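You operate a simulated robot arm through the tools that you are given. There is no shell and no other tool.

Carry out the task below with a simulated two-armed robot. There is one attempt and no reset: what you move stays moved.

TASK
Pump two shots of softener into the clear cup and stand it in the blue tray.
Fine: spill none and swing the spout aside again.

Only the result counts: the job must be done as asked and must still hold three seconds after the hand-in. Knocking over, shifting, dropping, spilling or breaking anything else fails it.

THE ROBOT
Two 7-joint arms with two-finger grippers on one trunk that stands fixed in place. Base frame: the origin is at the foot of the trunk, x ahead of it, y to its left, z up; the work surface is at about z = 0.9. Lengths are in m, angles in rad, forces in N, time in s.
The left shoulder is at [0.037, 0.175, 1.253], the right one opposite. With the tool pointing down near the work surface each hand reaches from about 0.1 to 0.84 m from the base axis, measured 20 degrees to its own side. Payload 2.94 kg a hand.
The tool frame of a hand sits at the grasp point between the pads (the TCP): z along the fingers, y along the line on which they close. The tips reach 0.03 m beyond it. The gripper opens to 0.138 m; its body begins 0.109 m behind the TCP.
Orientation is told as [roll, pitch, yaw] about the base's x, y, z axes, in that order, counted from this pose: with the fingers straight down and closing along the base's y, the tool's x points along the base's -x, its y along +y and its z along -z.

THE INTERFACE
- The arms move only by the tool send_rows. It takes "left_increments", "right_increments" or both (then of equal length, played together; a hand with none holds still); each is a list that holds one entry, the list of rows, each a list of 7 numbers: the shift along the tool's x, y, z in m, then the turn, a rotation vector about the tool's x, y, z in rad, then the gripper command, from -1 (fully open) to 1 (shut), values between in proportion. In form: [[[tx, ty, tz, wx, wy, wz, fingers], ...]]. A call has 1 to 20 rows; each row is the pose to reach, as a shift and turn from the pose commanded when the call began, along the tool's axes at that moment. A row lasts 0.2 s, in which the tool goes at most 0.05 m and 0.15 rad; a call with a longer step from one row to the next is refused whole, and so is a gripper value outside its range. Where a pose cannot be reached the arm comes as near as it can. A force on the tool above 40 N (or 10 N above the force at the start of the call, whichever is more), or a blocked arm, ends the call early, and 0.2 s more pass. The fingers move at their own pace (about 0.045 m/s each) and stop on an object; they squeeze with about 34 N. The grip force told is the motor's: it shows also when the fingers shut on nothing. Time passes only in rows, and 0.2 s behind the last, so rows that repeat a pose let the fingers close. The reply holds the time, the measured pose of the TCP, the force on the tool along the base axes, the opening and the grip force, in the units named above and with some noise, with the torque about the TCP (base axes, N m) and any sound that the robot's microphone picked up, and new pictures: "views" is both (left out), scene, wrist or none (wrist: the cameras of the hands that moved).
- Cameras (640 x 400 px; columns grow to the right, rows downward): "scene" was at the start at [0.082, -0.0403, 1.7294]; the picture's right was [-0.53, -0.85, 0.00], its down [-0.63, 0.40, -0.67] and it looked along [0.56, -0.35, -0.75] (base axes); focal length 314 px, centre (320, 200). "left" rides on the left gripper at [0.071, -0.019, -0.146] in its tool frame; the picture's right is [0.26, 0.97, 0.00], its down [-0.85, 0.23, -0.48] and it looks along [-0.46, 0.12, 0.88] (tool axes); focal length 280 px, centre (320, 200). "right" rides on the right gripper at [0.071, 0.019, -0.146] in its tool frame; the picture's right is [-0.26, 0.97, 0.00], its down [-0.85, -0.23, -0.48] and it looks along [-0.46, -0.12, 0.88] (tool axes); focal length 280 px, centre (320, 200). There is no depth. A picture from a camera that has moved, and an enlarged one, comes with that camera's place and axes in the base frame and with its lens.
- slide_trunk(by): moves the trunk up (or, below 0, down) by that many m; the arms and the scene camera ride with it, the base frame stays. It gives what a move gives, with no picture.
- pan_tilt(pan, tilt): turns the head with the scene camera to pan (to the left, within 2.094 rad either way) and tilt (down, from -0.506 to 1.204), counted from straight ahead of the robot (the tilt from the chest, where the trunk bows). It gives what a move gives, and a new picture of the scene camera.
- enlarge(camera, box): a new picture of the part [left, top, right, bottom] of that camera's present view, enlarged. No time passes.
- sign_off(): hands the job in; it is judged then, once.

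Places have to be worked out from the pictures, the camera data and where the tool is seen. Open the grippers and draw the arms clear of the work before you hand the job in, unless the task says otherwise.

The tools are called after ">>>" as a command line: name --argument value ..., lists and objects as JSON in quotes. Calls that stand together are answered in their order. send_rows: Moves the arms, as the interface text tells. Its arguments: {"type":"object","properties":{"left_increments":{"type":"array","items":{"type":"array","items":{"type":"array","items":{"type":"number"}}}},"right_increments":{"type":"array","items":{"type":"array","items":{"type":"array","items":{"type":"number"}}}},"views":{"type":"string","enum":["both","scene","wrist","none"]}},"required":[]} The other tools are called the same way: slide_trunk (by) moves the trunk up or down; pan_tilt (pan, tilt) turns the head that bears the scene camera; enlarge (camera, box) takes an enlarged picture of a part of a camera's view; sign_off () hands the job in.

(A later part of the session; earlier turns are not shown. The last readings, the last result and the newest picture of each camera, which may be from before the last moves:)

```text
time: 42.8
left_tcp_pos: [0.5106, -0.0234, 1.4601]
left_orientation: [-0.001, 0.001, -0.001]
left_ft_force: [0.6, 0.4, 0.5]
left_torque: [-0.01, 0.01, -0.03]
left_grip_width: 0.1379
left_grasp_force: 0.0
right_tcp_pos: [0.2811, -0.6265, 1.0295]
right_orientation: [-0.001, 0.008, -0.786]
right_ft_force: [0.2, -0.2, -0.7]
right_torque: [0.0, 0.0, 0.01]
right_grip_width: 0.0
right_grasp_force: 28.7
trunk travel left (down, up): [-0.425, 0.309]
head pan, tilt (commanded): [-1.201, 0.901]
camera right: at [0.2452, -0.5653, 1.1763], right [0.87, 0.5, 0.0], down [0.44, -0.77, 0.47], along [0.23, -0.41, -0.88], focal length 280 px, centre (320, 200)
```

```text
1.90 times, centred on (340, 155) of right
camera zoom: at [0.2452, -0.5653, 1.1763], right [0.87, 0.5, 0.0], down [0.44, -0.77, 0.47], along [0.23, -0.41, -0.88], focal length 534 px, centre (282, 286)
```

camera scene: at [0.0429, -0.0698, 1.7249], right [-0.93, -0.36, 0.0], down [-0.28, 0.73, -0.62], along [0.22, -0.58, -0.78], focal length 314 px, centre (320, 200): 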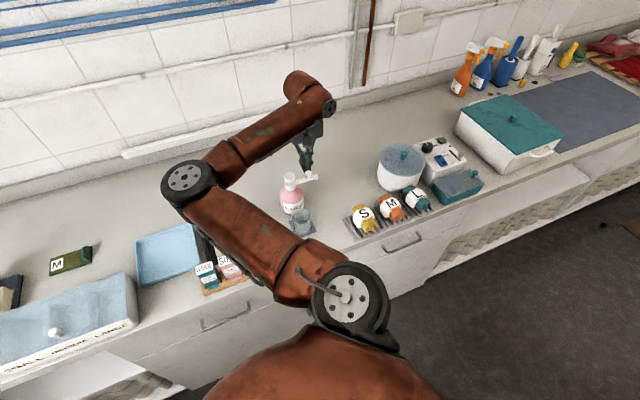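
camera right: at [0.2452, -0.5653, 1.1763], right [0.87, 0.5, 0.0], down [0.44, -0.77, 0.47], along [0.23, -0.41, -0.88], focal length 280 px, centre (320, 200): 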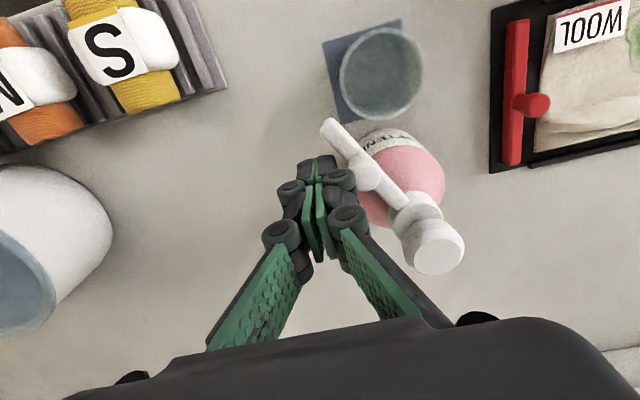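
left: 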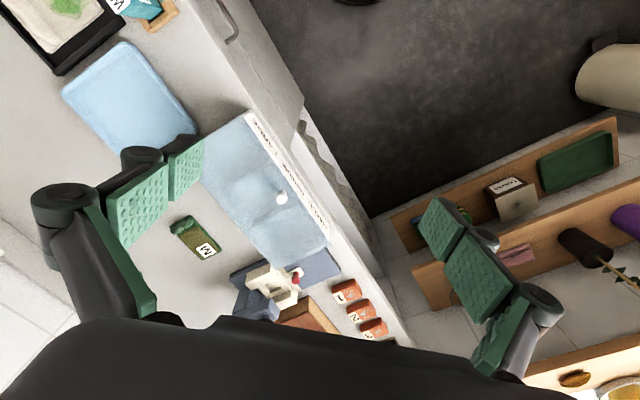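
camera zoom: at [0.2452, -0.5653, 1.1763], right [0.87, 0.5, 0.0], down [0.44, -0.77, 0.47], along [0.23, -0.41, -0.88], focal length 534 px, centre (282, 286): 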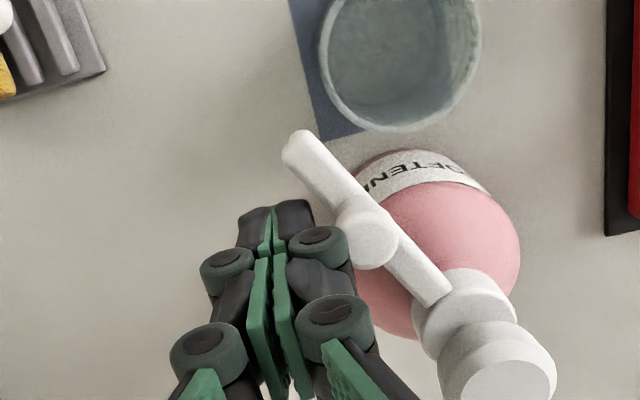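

The spout now points at about 164°, with the bottle steady and no force. I continue the arc toward pointing at the cup (134°), stopping a little short to look.

>>> send_rows --right_increments '[[[0.0054, 0.0038, 0, 0, 0, 0, 1], [0.0095, 0.0083, 0, 0, 0, 0, 1], [0.0132, 0.0131, 0, 0, 0, 0, 1], [0.0165, 0.0183, 0, 0, 0, 0, 1], [0.0188, 0.0226, 0, 0, 0, 0, 1]]]' --views "wrist"

>>> enlarge --camera "scene" --box '[250, 140, 370, 240]'

>>> enlarge --camera "right" --box '[240, 50, 520, 260]'

```text
time: 44.0
left_tcp_pos: [0.5105, -0.0237, 1.4606]
left_orientation: [-0.002, 0.001, 0.0]
left_ft_force: [0.6, 0.0, -0.7]
left_torque: [0.01, -0.01, 0.02]
left_grip_width: 0.1378
left_grasp_force: 0.0
right_tcp_pos: [0.283, -0.5973, 1.0302]
right_orientation: [0.001, 0.007, -0.786]
right_ft_force: [-0.4, -0.2, -0.1]
right_torque: [0.01, 0.01, -0.02]
right_grip_width: 0.0001
right_grasp_force: 27.9
trunk travel left (down, up): [-0.425, 0.309]
head pan, tilt (commanded): [-1.201, 0.901]
camera right: at [0.2473, -0.5356, 1.1772], right [0.87, 0.5, 0.0], down [0.44, -0.77, 0.47], along [0.23, -0.41, -0.88], focal length 280 px, centre (320, 200)
```

right: 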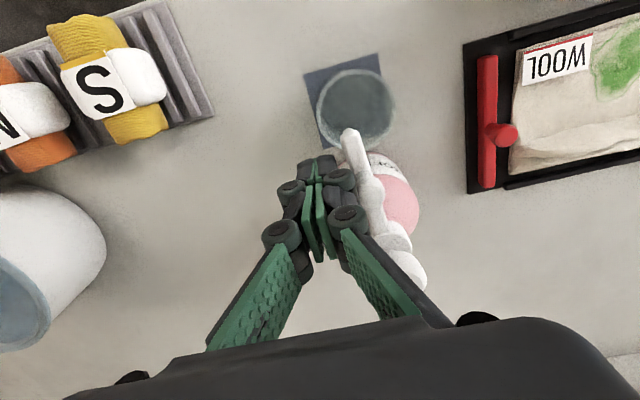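

```text
4.00 times, centred on (310, 190) of scene
camera zoom: at [0.0427, -0.069, 1.7249], right [-0.93, -0.36, 0.0], down [-0.28, 0.73, -0.62], along [0.22, -0.58, -0.78], focal length 1258 px, centre (360, 240)
```

zoom: 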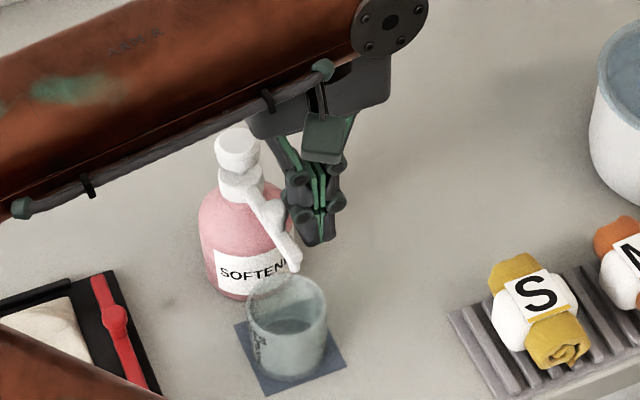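

```text
1.90 times, centred on (380, 155) of right
camera zoom: at [0.2473, -0.5356, 1.1772], right [0.87, 0.5, 0.0], down [0.44, -0.77, 0.47], along [0.23, -0.41, -0.88], focal length 534 px, centre (206, 286)
```

zoom: 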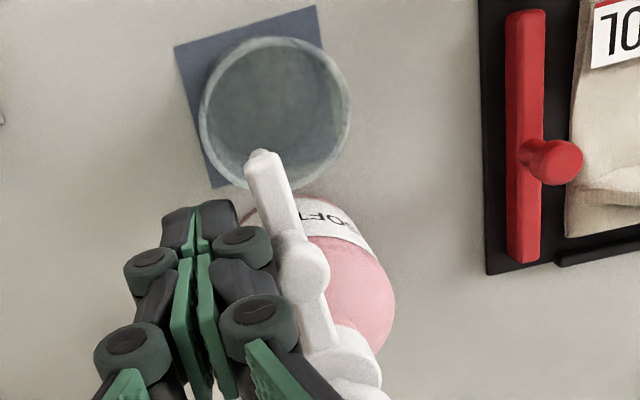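

The spout now points at about 140°, its tip already over the cup's near part. I push about 6° more so that the nozzle comes nearer to the cup centre.

>>> send_rows --right_increments '[[[0.0015, 0.003, 0, 0, 0, 0, 1], [0.0025, 0.0055, 0, 0, 0, 0, 1], [0.0028, 0.007, 0, 0, 0, 0, 1]]]' --views "wrist"

>>> enlarge --camera "scene" --box '[250, 140, 370, 240]'

>>> enlarge --camera "right" --box '[240, 50, 520, 260]'

```text
time: 44.8
left_tcp_pos: [0.5107, -0.023, 1.4614]
left_orientation: [0.0, 0.0, 0.001]
left_ft_force: [-0.5, -0.6, -1.2]
left_torque: [-0.01, 0.01, 0.0]
left_grip_width: 0.1381
left_grasp_force: 0.1
right_tcp_pos: [0.286, -0.5926, 1.0302]
right_orientation: [0.0, 0.008, -0.787]
right_ft_force: [-0.5, 0.3, 0.1]
right_torque: [-0.01, -0.03, 0.01]
right_grip_width: 0.0
right_grasp_force: 28.8
trunk travel left (down, up): [-0.425, 0.309]
head pan, tilt (commanded): [-1.201, 0.901]
camera right: at [0.2499, -0.5295, 1.1768], right [0.87, 0.5, 0.0], down [0.44, -0.77, 0.47], along [0.23, -0.41, -0.88], focal length 280 px, centre (320, 200)
```

right: 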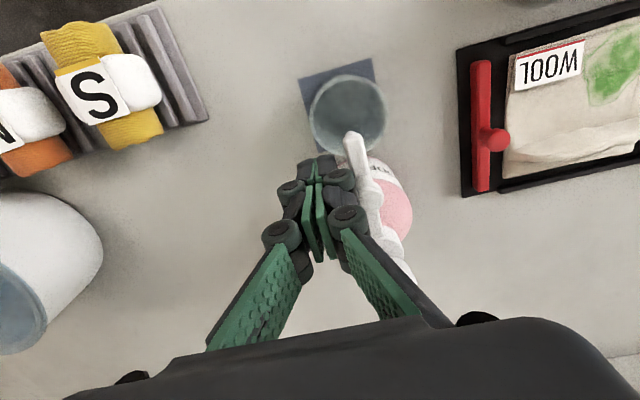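

```text
4.00 times, centred on (310, 190) of scene
camera zoom: at [0.0426, -0.069, 1.7249], right [-0.93, -0.36, 0.0], down [-0.28, 0.73, -0.62], along [0.22, -0.58, -0.78], focal length 1258 px, centre (360, 240)
```

zoom: 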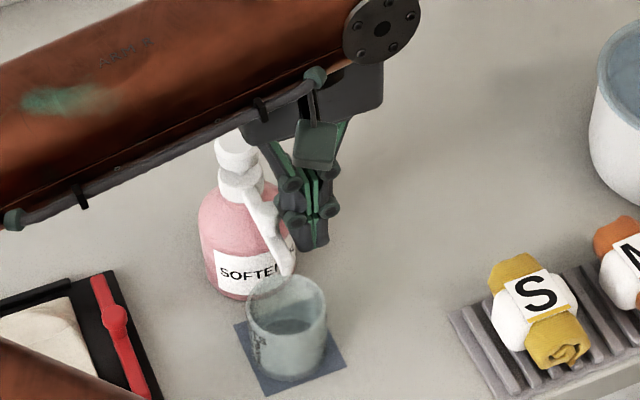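

```text
1.90 times, centred on (380, 155) of right
camera zoom: at [0.2499, -0.5295, 1.1768], right [0.87, 0.5, 0.0], down [0.44, -0.77, 0.47], along [0.23, -0.41, -0.88], focal length 534 px, centre (206, 286)
```

zoom: 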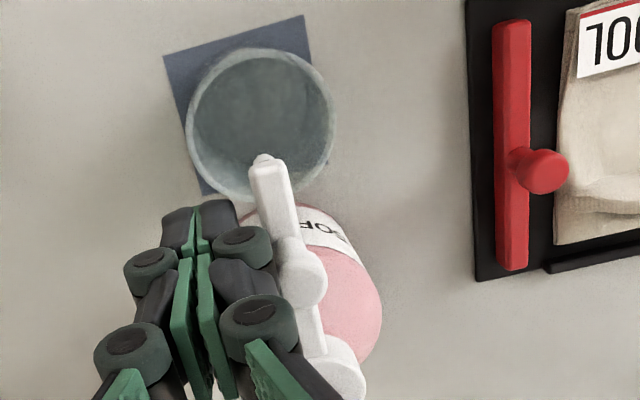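

The spout points at 136°, its nozzle about 7 mm from the cup's centre, and the bottle stands as before. I draw the fingers off sideways, rise, and go above the pump head.

>>> send_rows --right_increments '[[[0, -0.01, 0, 0, 0, 0, 1], [0, -0.025, 0, 0, 0, 0, 1], [0, -0.025, -0.04, 0, 0, 0, 1], [0, -0.025, -0.08, 0, 0, 0, 1], [0, -0.025, -0.12, 0, 0, 0, 1], [-0.02, -0.005, -0.12, 0, 0, 0, 1], [-0.045, 0.015, -0.12, 0, 0, 0, 1], [-0.0646, 0.026, -0.12, 0, 0, 0, 1]]]' --views "both"

>>> enlarge --camera "scene" --box '[250, 140, 370, 240]'

>>> enlarge --camera "right" --box '[200, 60, 440, 240]'

```text
time: 46.6
left_tcp_pos: [0.51, -0.024, 1.4615]
left_orientation: [-0.002, 0.0, 0.0]
left_ft_force: [0.7, 0.3, 0.6]
left_torque: [-0.02, 0.01, 0.0]
left_grip_width: 0.138
left_grasp_force: 0.0
right_tcp_pos: [0.3521, -0.6182, 1.1498]
right_orientation: [0.001, 0.007, -0.788]
right_ft_force: [0.3, -0.3, -0.1]
right_torque: [0.0, 0.01, -0.02]
right_grip_width: 0.0002
right_grasp_force: 28.4
trunk travel left (down, up): [-0.425, 0.309]
head pan, tilt (commanded): [-1.201, 0.901]
camera scene: at [0.0431, -0.0692, 1.7249], right [-0.93, -0.36, 0.0], down [-0.28, 0.73, -0.62], along [0.22, -0.58, -0.78], focal length 314 px, centre (320, 200)
camera right: at [0.3166, -0.5563, 1.2977], right [0.87, 0.5, 0.0], down [0.44, -0.77, 0.47], along [0.23, -0.41, -0.88], focal length 280 px, centre (320, 200)
```

scene: 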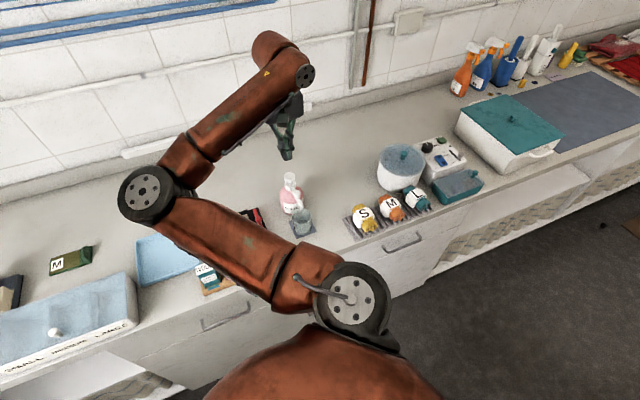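
right: 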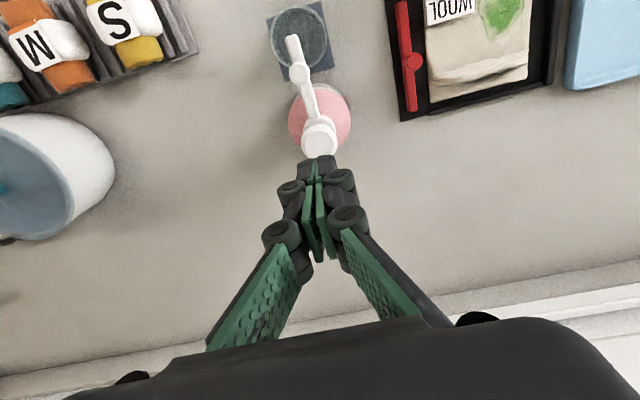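

```text
4.00 times, centred on (310, 190) of scene
camera zoom: at [0.0431, -0.0692, 1.7249], right [-0.93, -0.36, 0.0], down [-0.28, 0.73, -0.62], along [0.22, -0.58, -0.78], focal length 1258 px, centre (360, 240)
```

zoom: 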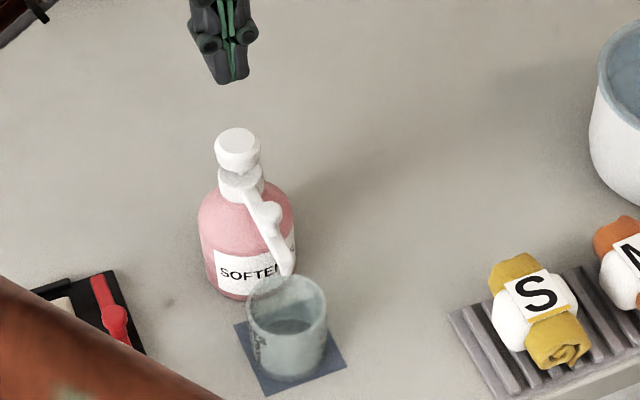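

```text
2.22 times, centred on (320, 150) of right
camera zoom: at [0.3166, -0.5563, 1.2977], right [0.87, 0.5, 0.0], down [0.44, -0.77, 0.47], along [0.23, -0.41, -0.88], focal length 623 px, centre (320, 311)
```

zoom: 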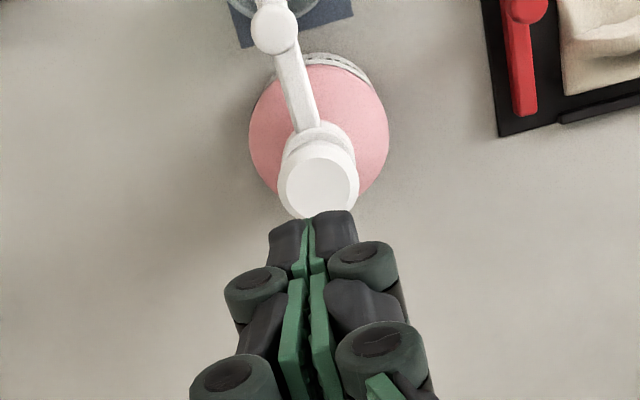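

The fingertips are over the head centre within 2 mm (head at about (0.3515, -0.620), top z 1.053). I come down to just above it and look.

>>> send_rows --right_increments '[[[-0.002, 0, 0.025, 0, 0, 0, 1], [-0.002, 0, 0.045, 0, 0, 0, 1], [-0.002, 0, 0.058, 0, 0, 0, 1]]]' --views "wrist"

>>> enlarge --camera "scene" --box '[250, 140, 370, 240]'

>>> enlarge --camera "right" --box '[200, 60, 440, 240]'

```text
time: 47.4
left_tcp_pos: [0.5099, -0.024, 1.461]
left_orientation: [0.0, 0.0, 0.001]
left_ft_force: [0.2, 0.4, 0.3]
left_torque: [0.04, -0.04, 0.0]
left_grip_width: 0.1379
left_grasp_force: 0.0
right_tcp_pos: [0.3508, -0.621, 1.0913]
right_orientation: [0.001, 0.006, -0.787]
right_ft_force: [0.1, -0.3, 0.6]
right_torque: [-0.01, 0.06, 0.03]
right_grip_width: 0.0
right_grasp_force: 28.3
trunk travel left (down, up): [-0.425, 0.309]
head pan, tilt (commanded): [-1.201, 0.901]
camera right: at [0.3167, -0.5588, 1.2386], right [0.87, 0.5, 0.0], down [0.44, -0.77, 0.47], along [0.23, -0.41, -0.88], focal length 280 px, centre (320, 200)
```

right: 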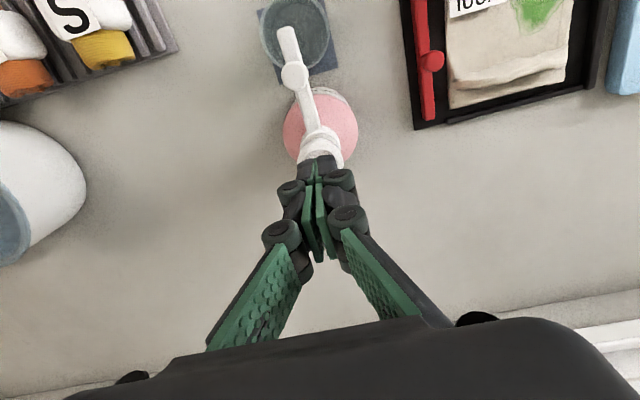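

```text
4.00 times, centred on (310, 190) of scene
camera zoom: at [0.0428, -0.0691, 1.7249], right [-0.93, -0.36, 0.0], down [-0.28, 0.73, -0.62], along [0.22, -0.58, -0.78], focal length 1258 px, centre (360, 240)
```

zoom: 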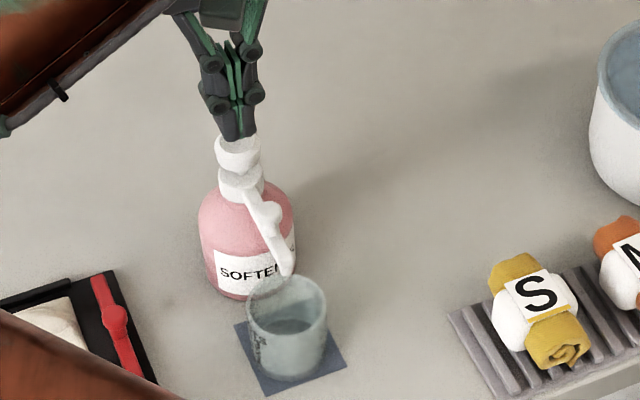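

```text
2.22 times, centred on (320, 150) of right
camera zoom: at [0.3167, -0.5588, 1.2386], right [0.87, 0.5, 0.0], down [0.44, -0.77, 0.47], along [0.23, -0.41, -0.88], focal length 623 px, centre (320, 311)
```

zoom: 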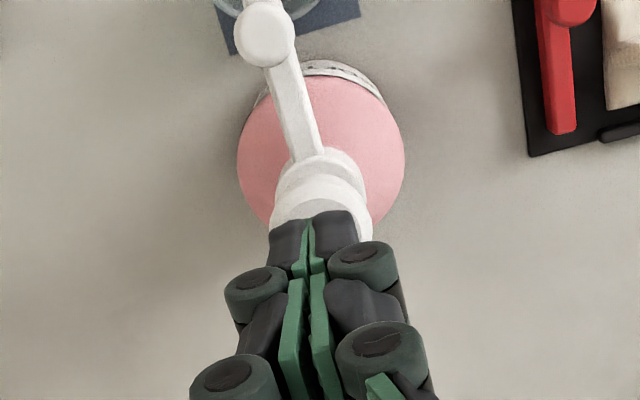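

The tips sit just above the pump head, well centred. I begin the first stroke slowly, stopping to read the force.

>>> send_rows --right_increments '[[[0, 0, 0.005, 0, 0, 0, 1], [0, 0, 0.009, 0, 0, 0, 1], [0, 0, 0.013, 0, 0, 0, 1]]]' --views "none"

>>> enlarge --camera "scene" --box '[270, 165, 330, 215]'

```text
time: 48.2
left_tcp_pos: [0.5083, -0.0232, 1.4613]
left_orientation: [0.0, 0.002, -0.001]
left_ft_force: [0.4, 0.7, 0.2]
left_torque: [0.0, 0.06, -0.01]
left_grip_width: 0.138
left_grasp_force: 0.0
right_tcp_pos: [0.3511, -0.6221, 1.0791]
right_orientation: [-0.001, 0.008, -0.787]
right_ft_force: [0.8, 0.5, -0.7]
right_torque: [0.02, 0.03, -0.01]
right_grip_width: 0.0001
right_grasp_force: 28.2
trunk travel left (down, up): [-0.425, 0.309]
head pan, tilt (commanded): [-1.201, 0.901]
```

```text
8.00 times, centred on (300, 190) of scene
camera zoom: at [0.0427, -0.0691, 1.7249], right [-0.93, -0.36, 0.0], down [-0.28, 0.73, -0.62], along [0.22, -0.58, -0.78], focal length 2516 px, centre (480, 280)
```

zoom: 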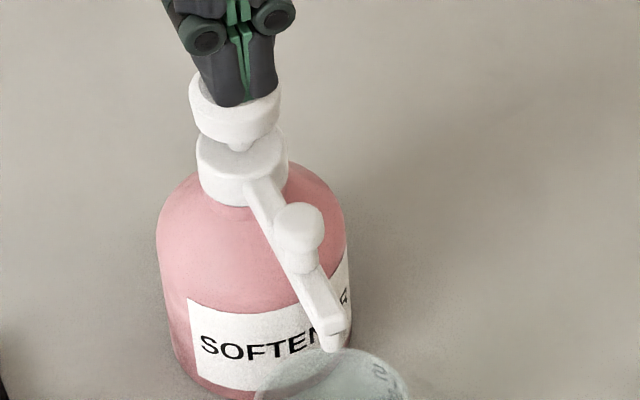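

No contact yet at TCP z 1.079. I go down further in small steps.

>>> send_rows --right_increments '[[[0, 0, 0.003, 0, 0, 0, 1], [0, 0, 0.006, 0, 0, 0, 1]]]' --views "none"

>>> enlarge --camera "scene" --box '[270, 165, 330, 215]'

```text
time: 48.8
left_tcp_pos: [0.5102, -0.023, 1.4612]
left_orientation: [0.0, 0.0, 0.0]
left_ft_force: [-0.1, -0.1, -0.2]
left_torque: [-0.05, 0.02, 0.01]
left_grip_width: 0.1383
left_grasp_force: 0.0
right_tcp_pos: [0.3516, -0.6206, 1.0731]
right_orientation: [0.001, 0.004, -0.786]
right_ft_force: [0.7, -3.0, 2.8]
right_torque: [-0.06, 0.0, -0.03]
right_grip_width: 0.0059
right_grasp_force: 28.7
trunk travel left (down, up): [-0.425, 0.309]
head pan, tilt (commanded): [-1.201, 0.901]
```

```text
8.00 times, centred on (300, 190) of scene
camera zoom: at [0.0425, -0.069, 1.725], right [-0.93, -0.36, 0.0], down [-0.28, 0.73, -0.62], along [0.22, -0.58, -0.78], focal length 2516 px, centre (480, 280)
```

zoom: 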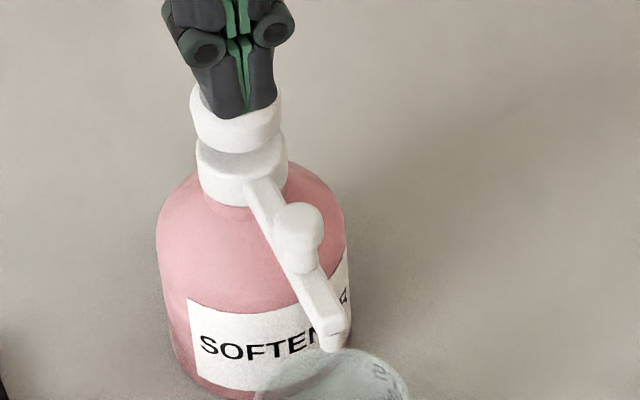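

Contact: the head has started to sink with about 3 N. I keep pressing down in small steps toward the stop.

>>> send_rows --right_increments '[[[0, 0, 0.003, 0, 0, 0, 1], [0, 0, 0.006, 0, 0, 0, 1]]]' --views "none"

>>> enlarge --camera "scene" --box '[270, 165, 330, 215]'

```text
time: 49.4
left_tcp_pos: [0.5091, -0.023, 1.4619]
left_orientation: [0.0, -0.001, 0.001]
left_ft_force: [-0.3, 0.7, -0.3]
left_torque: [-0.03, 0.0, -0.02]
left_grip_width: 0.1384
left_grasp_force: 0.0
right_tcp_pos: [0.3515, -0.6207, 1.0668]
right_orientation: [-0.001, 0.006, -0.786]
right_ft_force: [-1.4, 2.0, 7.3]
right_torque: [0.03, 0.05, -0.01]
right_grip_width: 0.0059
right_grasp_force: 28.6
trunk travel left (down, up): [-0.425, 0.309]
head pan, tilt (commanded): [-1.201, 0.901]
```

```text
8.00 times, centred on (300, 190) of scene
camera zoom: at [0.042, -0.0681, 1.725], right [-0.93, -0.36, 0.0], down [-0.28, 0.73, -0.62], along [0.22, -0.58, -0.78], focal length 2516 px, centre (480, 280)
```

zoom: 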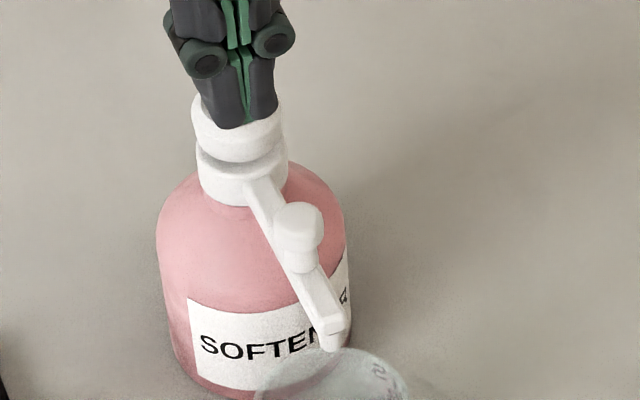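

The head sinks further at 7 N; nothing sounded yet and the bottle is steady. I press on.

>>> send_rows --right_increments '[[[0, 0, 0.003, 0, 0, 0, 1], [0, 0, 0.005, 0, 0, 0, 1]]]' --views "none"

>>> enlarge --camera "scene" --box '[270, 165, 330, 215]'

```text
time: 50.0
left_tcp_pos: [0.5102, -0.0229, 1.4609]
left_orientation: [-0.003, 0.0, 0.001]
left_ft_force: [1.1, 1.0, -0.4]
left_torque: [-0.02, -0.01, -0.01]
left_grip_width: 0.1378
left_grasp_force: 0.0
right_tcp_pos: [0.3521, -0.6213, 1.0643]
right_orientation: [0.0, 0.004, -0.787]
right_ft_force: [0.0, -0.1, 18.5]
right_torque: [-0.02, -0.02, 0.0]
right_grip_width: 0.0058
right_grasp_force: 28.1
trunk travel left (down, up): [-0.425, 0.309]
head pan, tilt (commanded): [-1.201, 0.901]
```

```text
8.00 times, centred on (300, 190) of scene
camera zoom: at [0.0416, -0.067, 1.7252], right [-0.93, -0.36, 0.0], down [-0.28, 0.73, -0.62], along [0.22, -0.58, -0.78], focal length 2516 px, centre (480, 280)
```

zoom: 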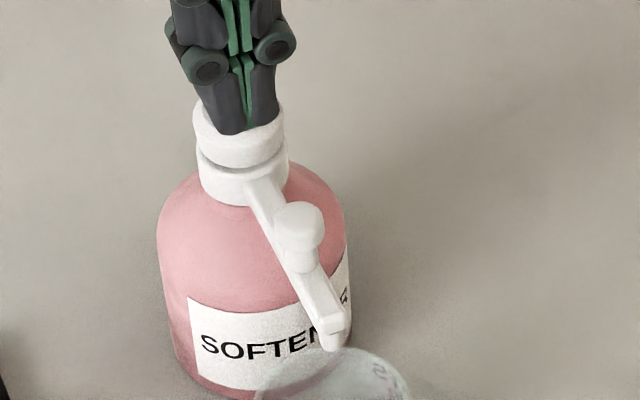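

Force has climbed to 18.5 N over the last 2.5 mm, so the head is near its stop. I look at the cup for any softener.

>>> enlarge --camera "scene" --box '[280, 195, 330, 240]'

>>> enlarge --camera "right" --box '[220, 0, 400, 120]'

```text
8.89 times, centred on (305, 218) of scene
camera zoom: at [0.0416, -0.067, 1.7252], right [-0.93, -0.36, 0.0], down [-0.28, 0.73, -0.62], along [0.22, -0.58, -0.78], focal length 2795 px, centre (453, 44)
```

zoom: 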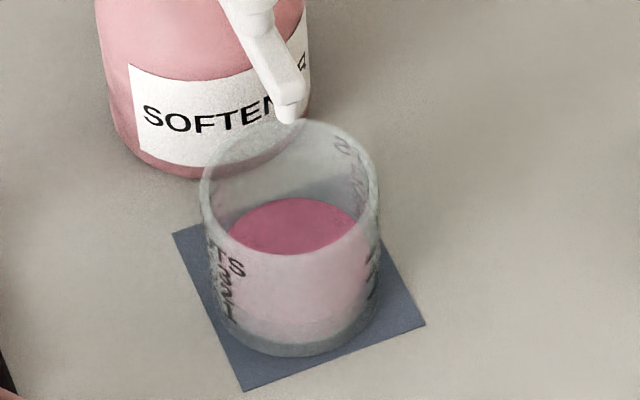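

```text
3.33 times, centred on (310, 60) of right
camera zoom: at [0.3159, -0.558, 1.211], right [0.87, 0.5, 0.0], down [0.44, -0.76, 0.47], along [0.23, -0.41, -0.88], focal length 935 px, centre (353, 667)
```

zoom: 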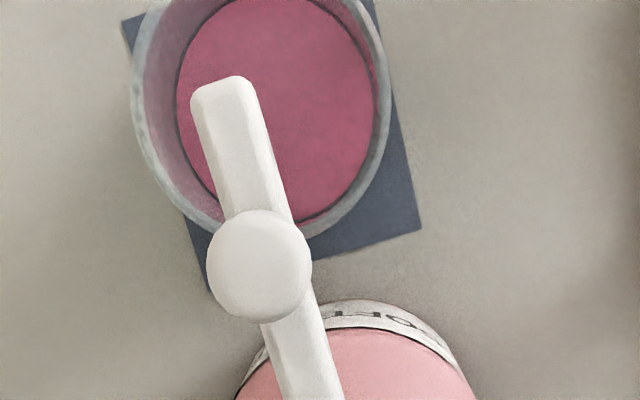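

Softener is in the cup. Before the second stroke I check the level against the cup's marks.

>>> enlarge --camera "scene" --box '[290, 205, 320, 238]'

>>> enlarge --camera "right" --box '[250, 0, 350, 70]'

```text
12.12 times, centred on (305, 222) of scene
camera zoom: at [0.0416, -0.067, 1.7252], right [-0.93, -0.36, 0.0], down [-0.28, 0.73, -0.62], along [0.22, -0.58, -0.78], focal length 3812 px, centre (502, -61)
```

zoom: 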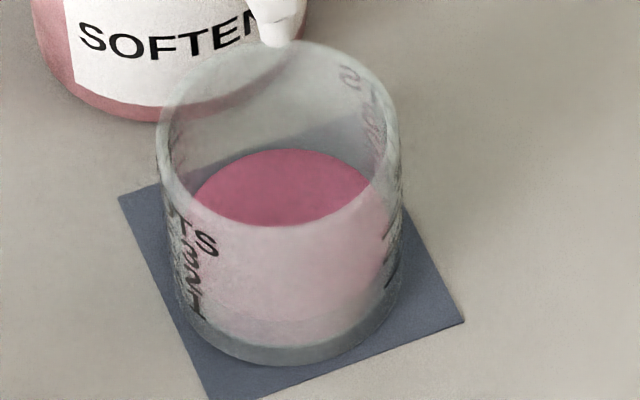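

```text
5.71 times, centred on (300, 35) of right
camera zoom: at [0.3159, -0.558, 1.211], right [0.87, 0.5, 0.0], down [0.44, -0.76, 0.47], along [0.23, -0.41, -0.88], focal length 1602 px, centre (434, 1143)
```

zoom: 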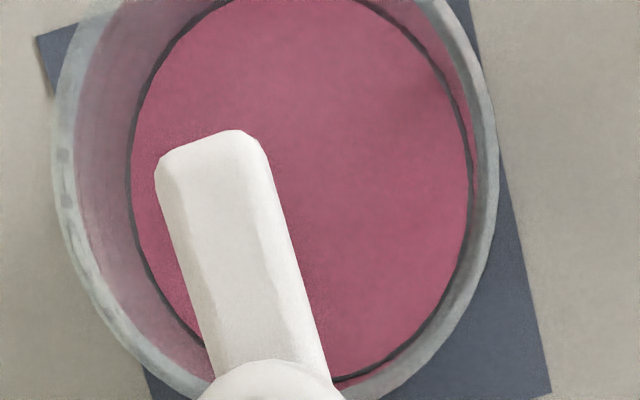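

The stroke gave liquid; I want to be sure it counts as one shot, so I zoom closer on the scale.

>>> enlarge --camera "scene" --box '[300, 215, 316, 235]'

>>> enlarge --camera "scene" --box '[290, 215, 306, 235]'

```text
16.00 times, centred on (308, 225) of scene
camera zoom: at [0.0416, -0.067, 1.7252], right [-0.93, -0.36, 0.0], down [-0.28, 0.73, -0.62], along [0.22, -0.58, -0.78], focal length 5031 px, centre (512, -200)
```

zoom: 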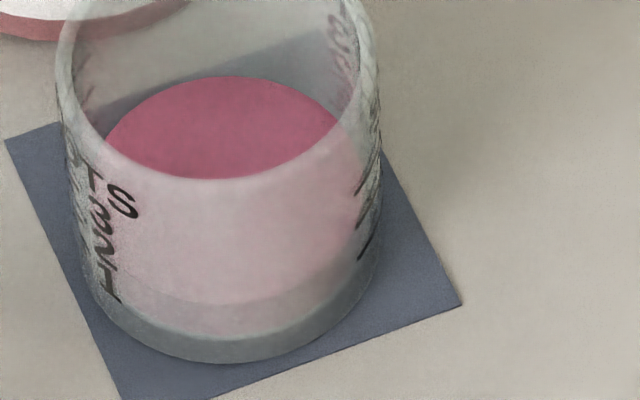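

```text
16.00 times, centred on (298, 225) of scene
camera zoom: at [0.0416, -0.067, 1.7252], right [-0.93, -0.36, 0.0], down [-0.28, 0.73, -0.62], along [0.22, -0.58, -0.78], focal length 5031 px, centre (672, -200)
```

zoom: 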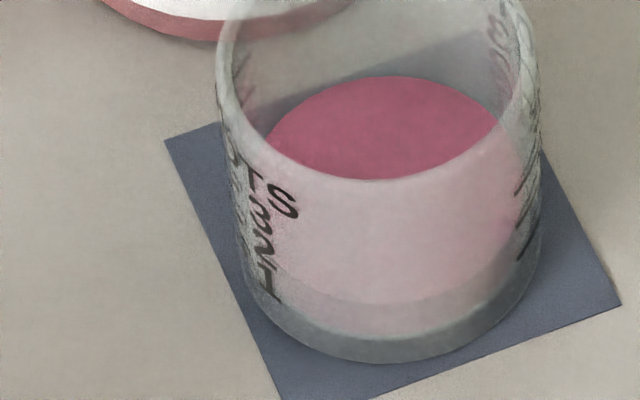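

The band of liquid is about one mark-spacing deep, so that was one shot. I release the head fully by rising 3 cm and check that it comes back up.

>>> send_rows --right_increments '[[[0, 0, -0.008, 0, 0, 0, 1], [0, 0, -0.016, 0, 0, 0, 1], [0, 0, -0.03, 0, 0, 0, 1], [0, 0, -0.03, 0, 0, 0, 1], [0, 0, -0.03, 0, 0, 0, 1]]]' --views "none"

>>> enlarge --camera "scene" --box '[270, 165, 330, 240]'

>>> enlarge --camera "right" --box '[220, 0, 420, 180]'

```text
time: 51.2
left_tcp_pos: [0.5105, -0.0242, 1.4603]
left_orientation: [0.001, -0.001, 0.0]
left_ft_force: [-0.7, -0.1, 0.6]
left_torque: [0.05, -0.03, 0.01]
left_grip_width: 0.1383
left_grasp_force: 0.1
right_tcp_pos: [0.3512, -0.6204, 1.0922]
right_orientation: [-0.002, 0.007, -0.784]
right_ft_force: [-0.4, 0.3, 0.8]
right_torque: [0.01, 0.0, -0.03]
right_grip_width: 0.0
right_grasp_force: 28.9
trunk travel left (down, up): [-0.425, 0.309]
head pan, tilt (commanded): [-1.201, 0.901]
```

```text
5.33 times, centred on (300, 202) of scene
camera zoom: at [0.0427, -0.0692, 1.7249], right [-0.93, -0.36, 0.0], down [-0.28, 0.73, -0.62], along [0.22, -0.58, -0.78], focal length 1677 px, centre (427, 187)
```

zoom: 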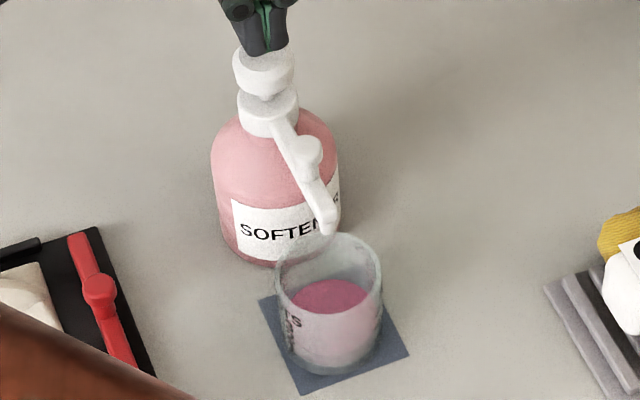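

```text
2.22 times, centred on (320, 90) of right
camera zoom: at [0.3165, -0.5587, 1.2383], right [0.87, 0.5, 0.0], down [0.44, -0.77, 0.47], along [0.23, -0.41, -0.88], focal length 623 px, centre (320, 444)
```

zoom: 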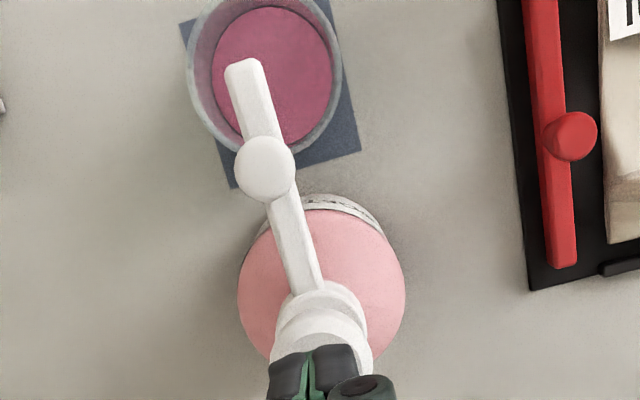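

The head sprang back and the bottle has not moved. I make the second stroke to the same depth.

>>> send_rows --right_increments '[[[0, 0, 0.008, 0, 0, 0, 1], [0, 0, 0.014, 0, 0, 0, 1], [0, 0, 0.019, 0, 0, 0, 1], [0, 0, 0.024, 0, 0, 0, 1], [0, 0, 0.028, 0, 0, 0, 1], [0, 0, 0.0305, 0, 0, 0, 1]]]' --views "none"

>>> enlarge --camera "scene" --box '[270, 165, 330, 240]'

>>> enlarge --camera "scene" --box '[290, 215, 306, 235]'

```text
time: 52.6
left_tcp_pos: [0.5091, -0.0226, 1.4615]
left_orientation: [-0.002, 0.0, 0.0]
left_ft_force: [-0.6, 0.3, -0.7]
left_torque: [-0.01, 0.03, 0.0]
left_grip_width: 0.1379
left_grasp_force: 0.1
right_tcp_pos: [0.3519, -0.6211, 1.0645]
right_orientation: [-0.002, 0.002, -0.786]
right_ft_force: [0.7, -5.0, 21.4]
right_torque: [-0.12, -0.05, -0.01]
right_grip_width: 0.0059
right_grasp_force: 28.8
trunk travel left (down, up): [-0.425, 0.309]
head pan, tilt (commanded): [-1.201, 0.901]
```

```text
5.33 times, centred on (300, 202) of scene
camera zoom: at [0.0416, -0.0676, 1.7252], right [-0.93, -0.36, 0.0], down [-0.28, 0.73, -0.62], along [0.22, -0.58, -0.78], focal length 1677 px, centre (427, 187)
```

zoom: 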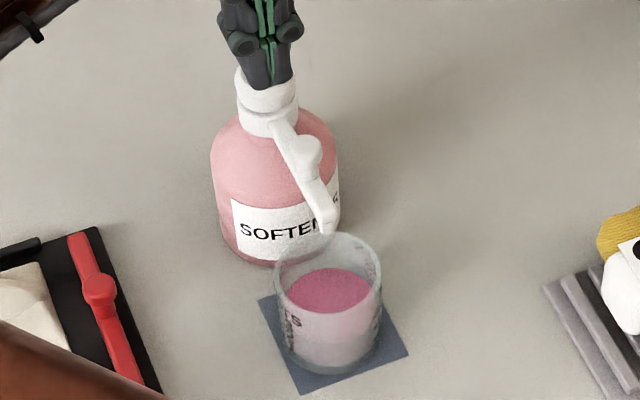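

```text
16.00 times, centred on (298, 225) of scene
camera zoom: at [0.0416, -0.0676, 1.7252], right [-0.93, -0.36, 0.0], down [-0.28, 0.73, -0.62], along [0.22, -0.58, -0.78], focal length 5031 px, centre (672, -200)
```

zoom: 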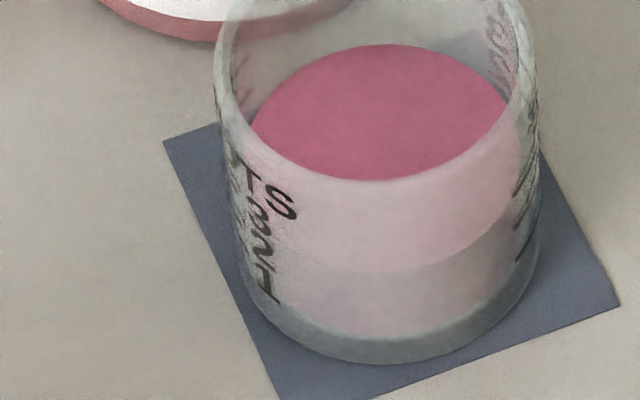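

The level rose by a second equal step, so two shots are in the cup. I release the head, rise to z 1.15 and shift over to the other side of the spout, away from the cup wall.

>>> send_rows --right_increments '[[[0, 0, -0.008, 0, 0, 0, 1], [0, 0, -0.018, 0, 0, 0, 1], [0, 0, -0.05, 0, 0, 0, 1], [0, 0, -0.09, 0, 0, 0, 1], [0, 0, -0.09, 0, 0, 0, 1], [0, 0, -0.09, 0, 0, 0, 1], [0.023, 0.015, -0.09, 0, 0, 0, 1], [0.046, 0.03, -0.09, 0, 0, 0, 1], [0.0684, 0.0446, -0.09, 0, 0, 0, 1]]]' --views "wrist"

>>> enlarge --camera "scene" --box '[250, 140, 370, 240]'

>>> enlarge --camera "right" --box '[200, 50, 440, 240]'

```text
time: 54.6
left_tcp_pos: [0.5099, -0.0209, 1.4617]
left_orientation: [0.001, 0.001, 0.001]
left_ft_force: [0.5, 0.6, 0.4]
left_torque: [-0.05, 0.01, 0.01]
left_grip_width: 0.1378
left_grasp_force: 0.2
right_tcp_pos: [0.3343, -0.5413, 1.1526]
right_orientation: [-0.001, 0.006, -0.786]
right_ft_force: [-1.1, 0.1, 0.1]
right_torque: [-0.01, 0.0, 0.03]
right_grip_width: 0.0001
right_grasp_force: 28.8
trunk travel left (down, up): [-0.425, 0.309]
head pan, tilt (commanded): [-1.201, 0.901]
camera right: at [0.2995, -0.4792, 1.3001], right [0.87, 0.5, 0.0], down [0.44, -0.77, 0.47], along [0.23, -0.41, -0.88], focal length 280 px, centre (320, 200)
```

right: 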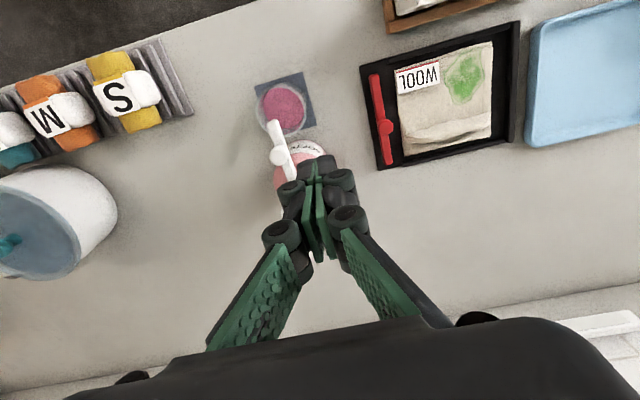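

```text
4.00 times, centred on (310, 190) of scene
camera zoom: at [0.0426, -0.0676, 1.725], right [-0.93, -0.36, 0.0], down [-0.28, 0.73, -0.62], along [0.22, -0.58, -0.78], focal length 1258 px, centre (360, 240)
```

zoom: 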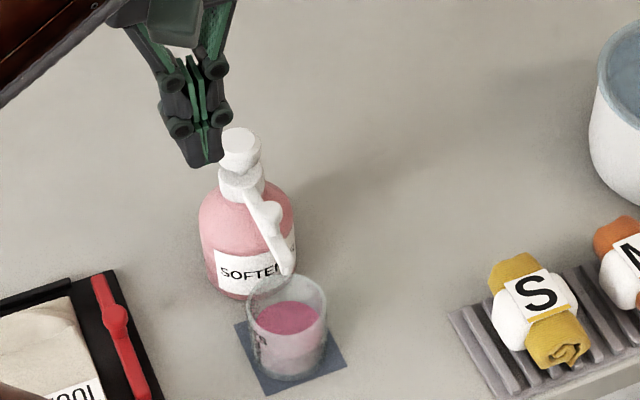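

```text
2.11 times, centred on (320, 145) of right
camera zoom: at [0.2995, -0.4792, 1.3001], right [0.87, 0.5, 0.0], down [0.44, -0.77, 0.47], along [0.23, -0.41, -0.88], focal length 590 px, centre (320, 316)
```

zoom: 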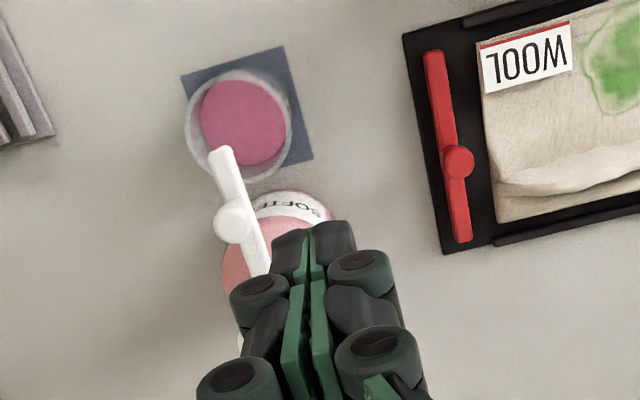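

Two shots stand in the cup and the pump head is back up. The fingers hang on the near side of the spout; I lower them to the spout's level there.

>>> send_rows --right_increments '[[[0, 0, 0.04, 0, 0, 0, 1], [0, 0, 0.08, 0, 0, 0, 1], [0, 0, 0.11, 0, 0, 0, 1], [0, 0, 0.122, 0, 0, 0, 1]]]' --views "wrist"

>>> enlarge --camera "scene" --box '[250, 140, 370, 240]'

>>> enlarge --camera "right" --box '[140, 50, 420, 260]'

```text
time: 55.6
left_tcp_pos: [0.5105, -0.0234, 1.4609]
left_orientation: [0.0, -0.002, 0.001]
left_ft_force: [0.2, -0.2, -0.7]
left_torque: [-0.02, 0.02, 0.02]
left_grip_width: 0.1379
left_grasp_force: 0.1
right_tcp_pos: [0.3341, -0.5397, 1.0291]
right_orientation: [0.0, 0.006, -0.787]
right_ft_force: [0.4, 0.5, 0.2]
right_torque: [-0.02, -0.03, 0.02]
right_grip_width: 0.0
right_grasp_force: 28.1
trunk travel left (down, up): [-0.425, 0.309]
head pan, tilt (commanded): [-1.201, 0.901]
camera right: at [0.2988, -0.4771, 1.177], right [0.87, 0.5, 0.0], down [0.44, -0.77, 0.47], along [0.23, -0.41, -0.88], focal length 280 px, centre (320, 200)
```

right: 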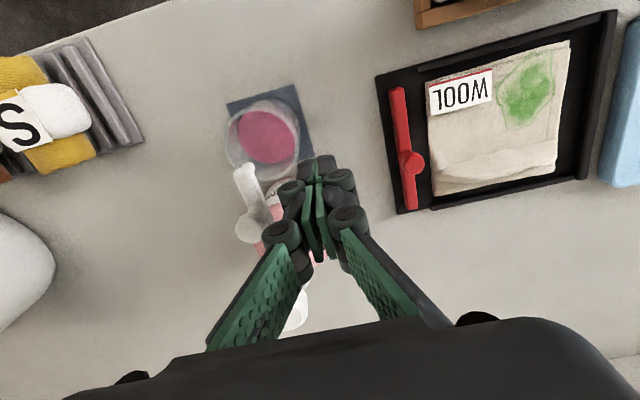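

```text
4.00 times, centred on (310, 190) of scene
camera zoom: at [0.0427, -0.0688, 1.7249], right [-0.93, -0.36, 0.0], down [-0.28, 0.73, -0.62], along [0.22, -0.58, -0.78], focal length 1258 px, centre (360, 240)
```

zoom: 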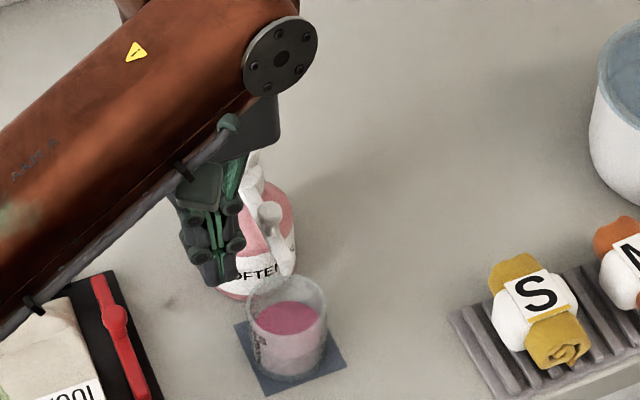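

```text
1.90 times, centred on (280, 155) of right
camera zoom: at [0.2988, -0.4771, 1.177], right [0.87, 0.5, 0.0], down [0.44, -0.77, 0.47], along [0.23, -0.41, -0.88], focal length 534 px, centre (396, 286)
```

zoom: 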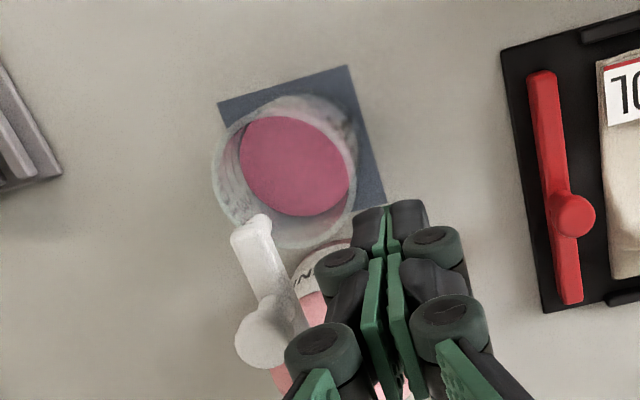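

The fingertips are beside the spout, 4 cm above the cup rim. I sweep the spout back along the arc, in two stages.

>>> send_rows --right_increments '[[[-0.0011, -0.0102, 0, 0, 0, 0, 1], [-0.0014, -0.0206, 0, 0, 0, 0, 1], [0.0008, -0.0278, 0, 0, 0, 0, 1], [0.0022, -0.0352, 0, 0, 0, 0, 1], [0.0029, -0.0427, 0, 0, 0, 0, 1], [0.0027, -0.0502, 0, 0, 0, 0, 1], [0.0018, -0.0577, 0, 0, 0, 0, 1], [0.0001, -0.065, 0, 0, 0, 0, 1]]]' --views "wrist"

>>> enlarge --camera "scene" --box '[250, 140, 370, 240]'

>>> enlarge --camera "right" --box '[180, 50, 460, 260]'

```text
time: 57.4
left_tcp_pos: [0.5101, -0.0238, 1.4608]
left_orientation: [0.002, 0.001, -0.001]
left_ft_force: [0.1, -0.7, 0.5]
left_torque: [0.01, 0.02, -0.03]
left_grip_width: 0.138
left_grasp_force: 0.1
right_tcp_pos: [0.2872, -0.5871, 1.0313]
right_orientation: [-0.001, 0.006, -0.785]
right_ft_force: [-0.1, -0.7, 0.4]
right_torque: [-0.01, 0.02, 0.01]
right_grip_width: 0.0
right_grasp_force: 27.9
trunk travel left (down, up): [-0.425, 0.309]
head pan, tilt (commanded): [-1.201, 0.901]
camera right: at [0.252, -0.5256, 1.1777], right [0.87, 0.5, 0.0], down [0.44, -0.77, 0.47], along [0.23, -0.41, -0.88], focal length 280 px, centre (320, 200)
```

right: 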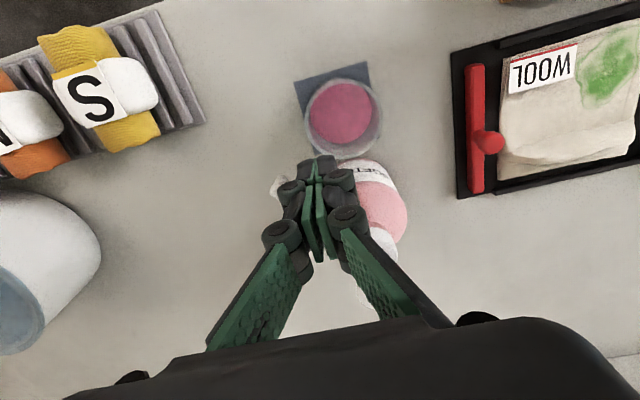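

```text
4.00 times, centred on (310, 190) of scene
camera zoom: at [0.0425, -0.0694, 1.7249], right [-0.93, -0.36, 0.0], down [-0.28, 0.73, -0.62], along [0.22, -0.58, -0.78], focal length 1258 px, centre (360, 240)
```

zoom: 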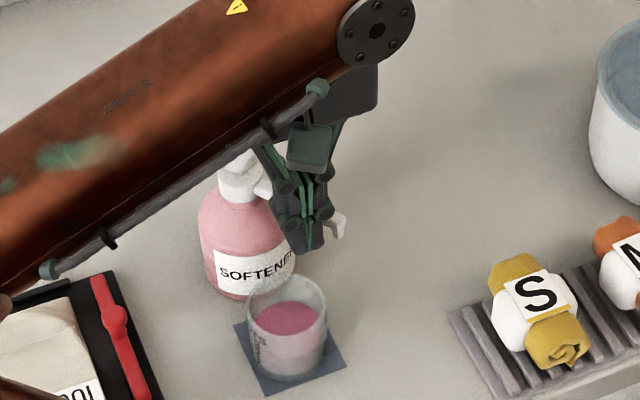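

```text
1.90 times, centred on (320, 155) of right
camera zoom: at [0.252, -0.5256, 1.1777], right [0.87, 0.5, 0.0], down [0.44, -0.77, 0.47], along [0.23, -0.41, -0.88], focal length 534 px, centre (320, 286)
```

zoom: 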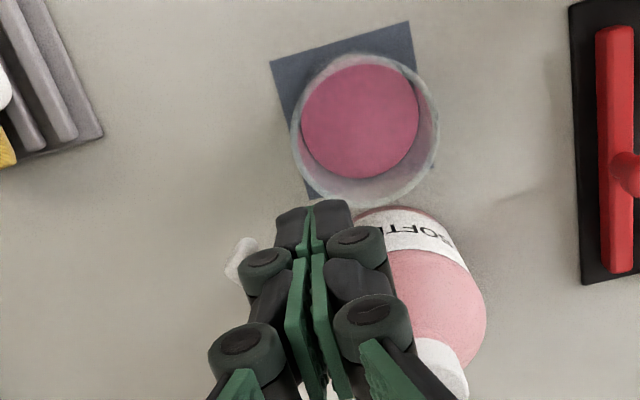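

The spout is swinging back and the bottle and cup stay put. I go on toward its first direction along the counter.

>>> send_rows --right_increments '[[[-0.0024, -0.0072, 0, 0, 0, 0, 1], [-0.0056, -0.014, 0, 0, 0, 0, 1], [-0.0095, -0.0205, 0, 0, 0, 0, 1], [-0.014, -0.0265, 0, 0, 0, 0, 1], [-0.0192, -0.032, 0, 0, 0, 0, 1], [-0.0249, -0.0369, 0, 0, 0, 0, 1], [-0.031, -0.0413, 0, 0, 0, 0, 1], [-0.0376, -0.0449, 0, 0, 0, 0, 1]]]' --views "wrist"

>>> enlarge --camera "scene" --box '[250, 140, 370, 240]'

>>> enlarge --camera "right" --box '[180, 50, 460, 260]'

```text
time: 59.2
left_tcp_pos: [0.5099, -0.0236, 1.4614]
left_orientation: [0.0, 0.001, 0.0]
left_ft_force: [0.3, 1.2, -0.3]
left_torque: [0.02, -0.02, 0.04]
left_grip_width: 0.138
left_grasp_force: 0.1
right_tcp_pos: [0.2821, -0.6454, 1.0284]
right_orientation: [0.001, 0.006, -0.788]
right_ft_force: [-0.6, -0.2, 0.2]
right_torque: [0.0, -0.03, -0.01]
right_grip_width: 0.0
right_grasp_force: 29.2
trunk travel left (down, up): [-0.425, 0.309]
head pan, tilt (commanded): [-1.201, 0.901]
camera right: at [0.2474, -0.5833, 1.1763], right [0.87, 0.5, 0.0], down [0.44, -0.77, 0.47], along [0.23, -0.41, -0.88], focal length 280 px, centre (320, 200)
```

right: 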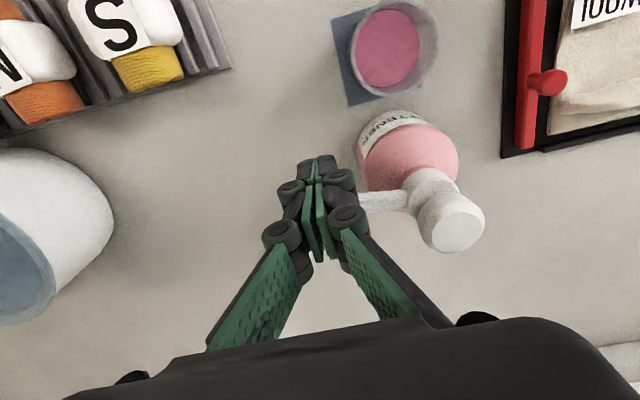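

```text
4.00 times, centred on (310, 190) of scene
camera zoom: at [0.0427, -0.0695, 1.7249], right [-0.93, -0.36, 0.0], down [-0.28, 0.73, -0.62], along [0.22, -0.58, -0.78], focal length 1258 px, centre (360, 240)
```

zoom: 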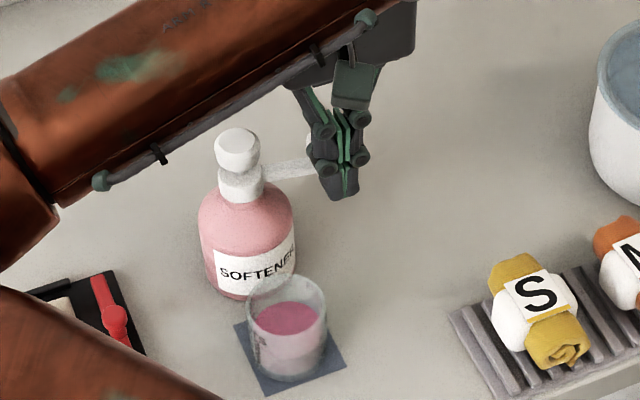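

```text
1.90 times, centred on (320, 155) of right
camera zoom: at [0.2474, -0.5833, 1.1763], right [0.87, 0.5, 0.0], down [0.44, -0.77, 0.47], along [0.23, -0.41, -0.88], focal length 534 px, centre (320, 286)
```

zoom: 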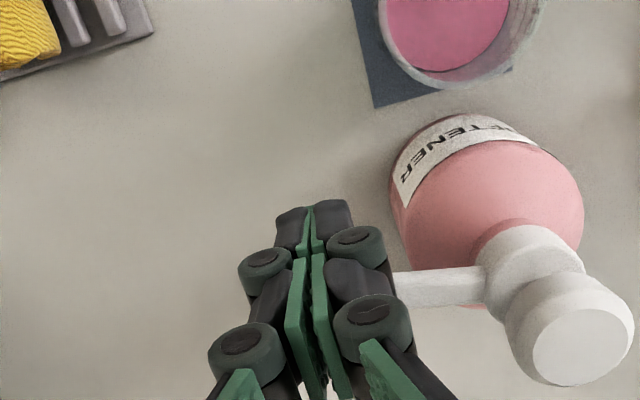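

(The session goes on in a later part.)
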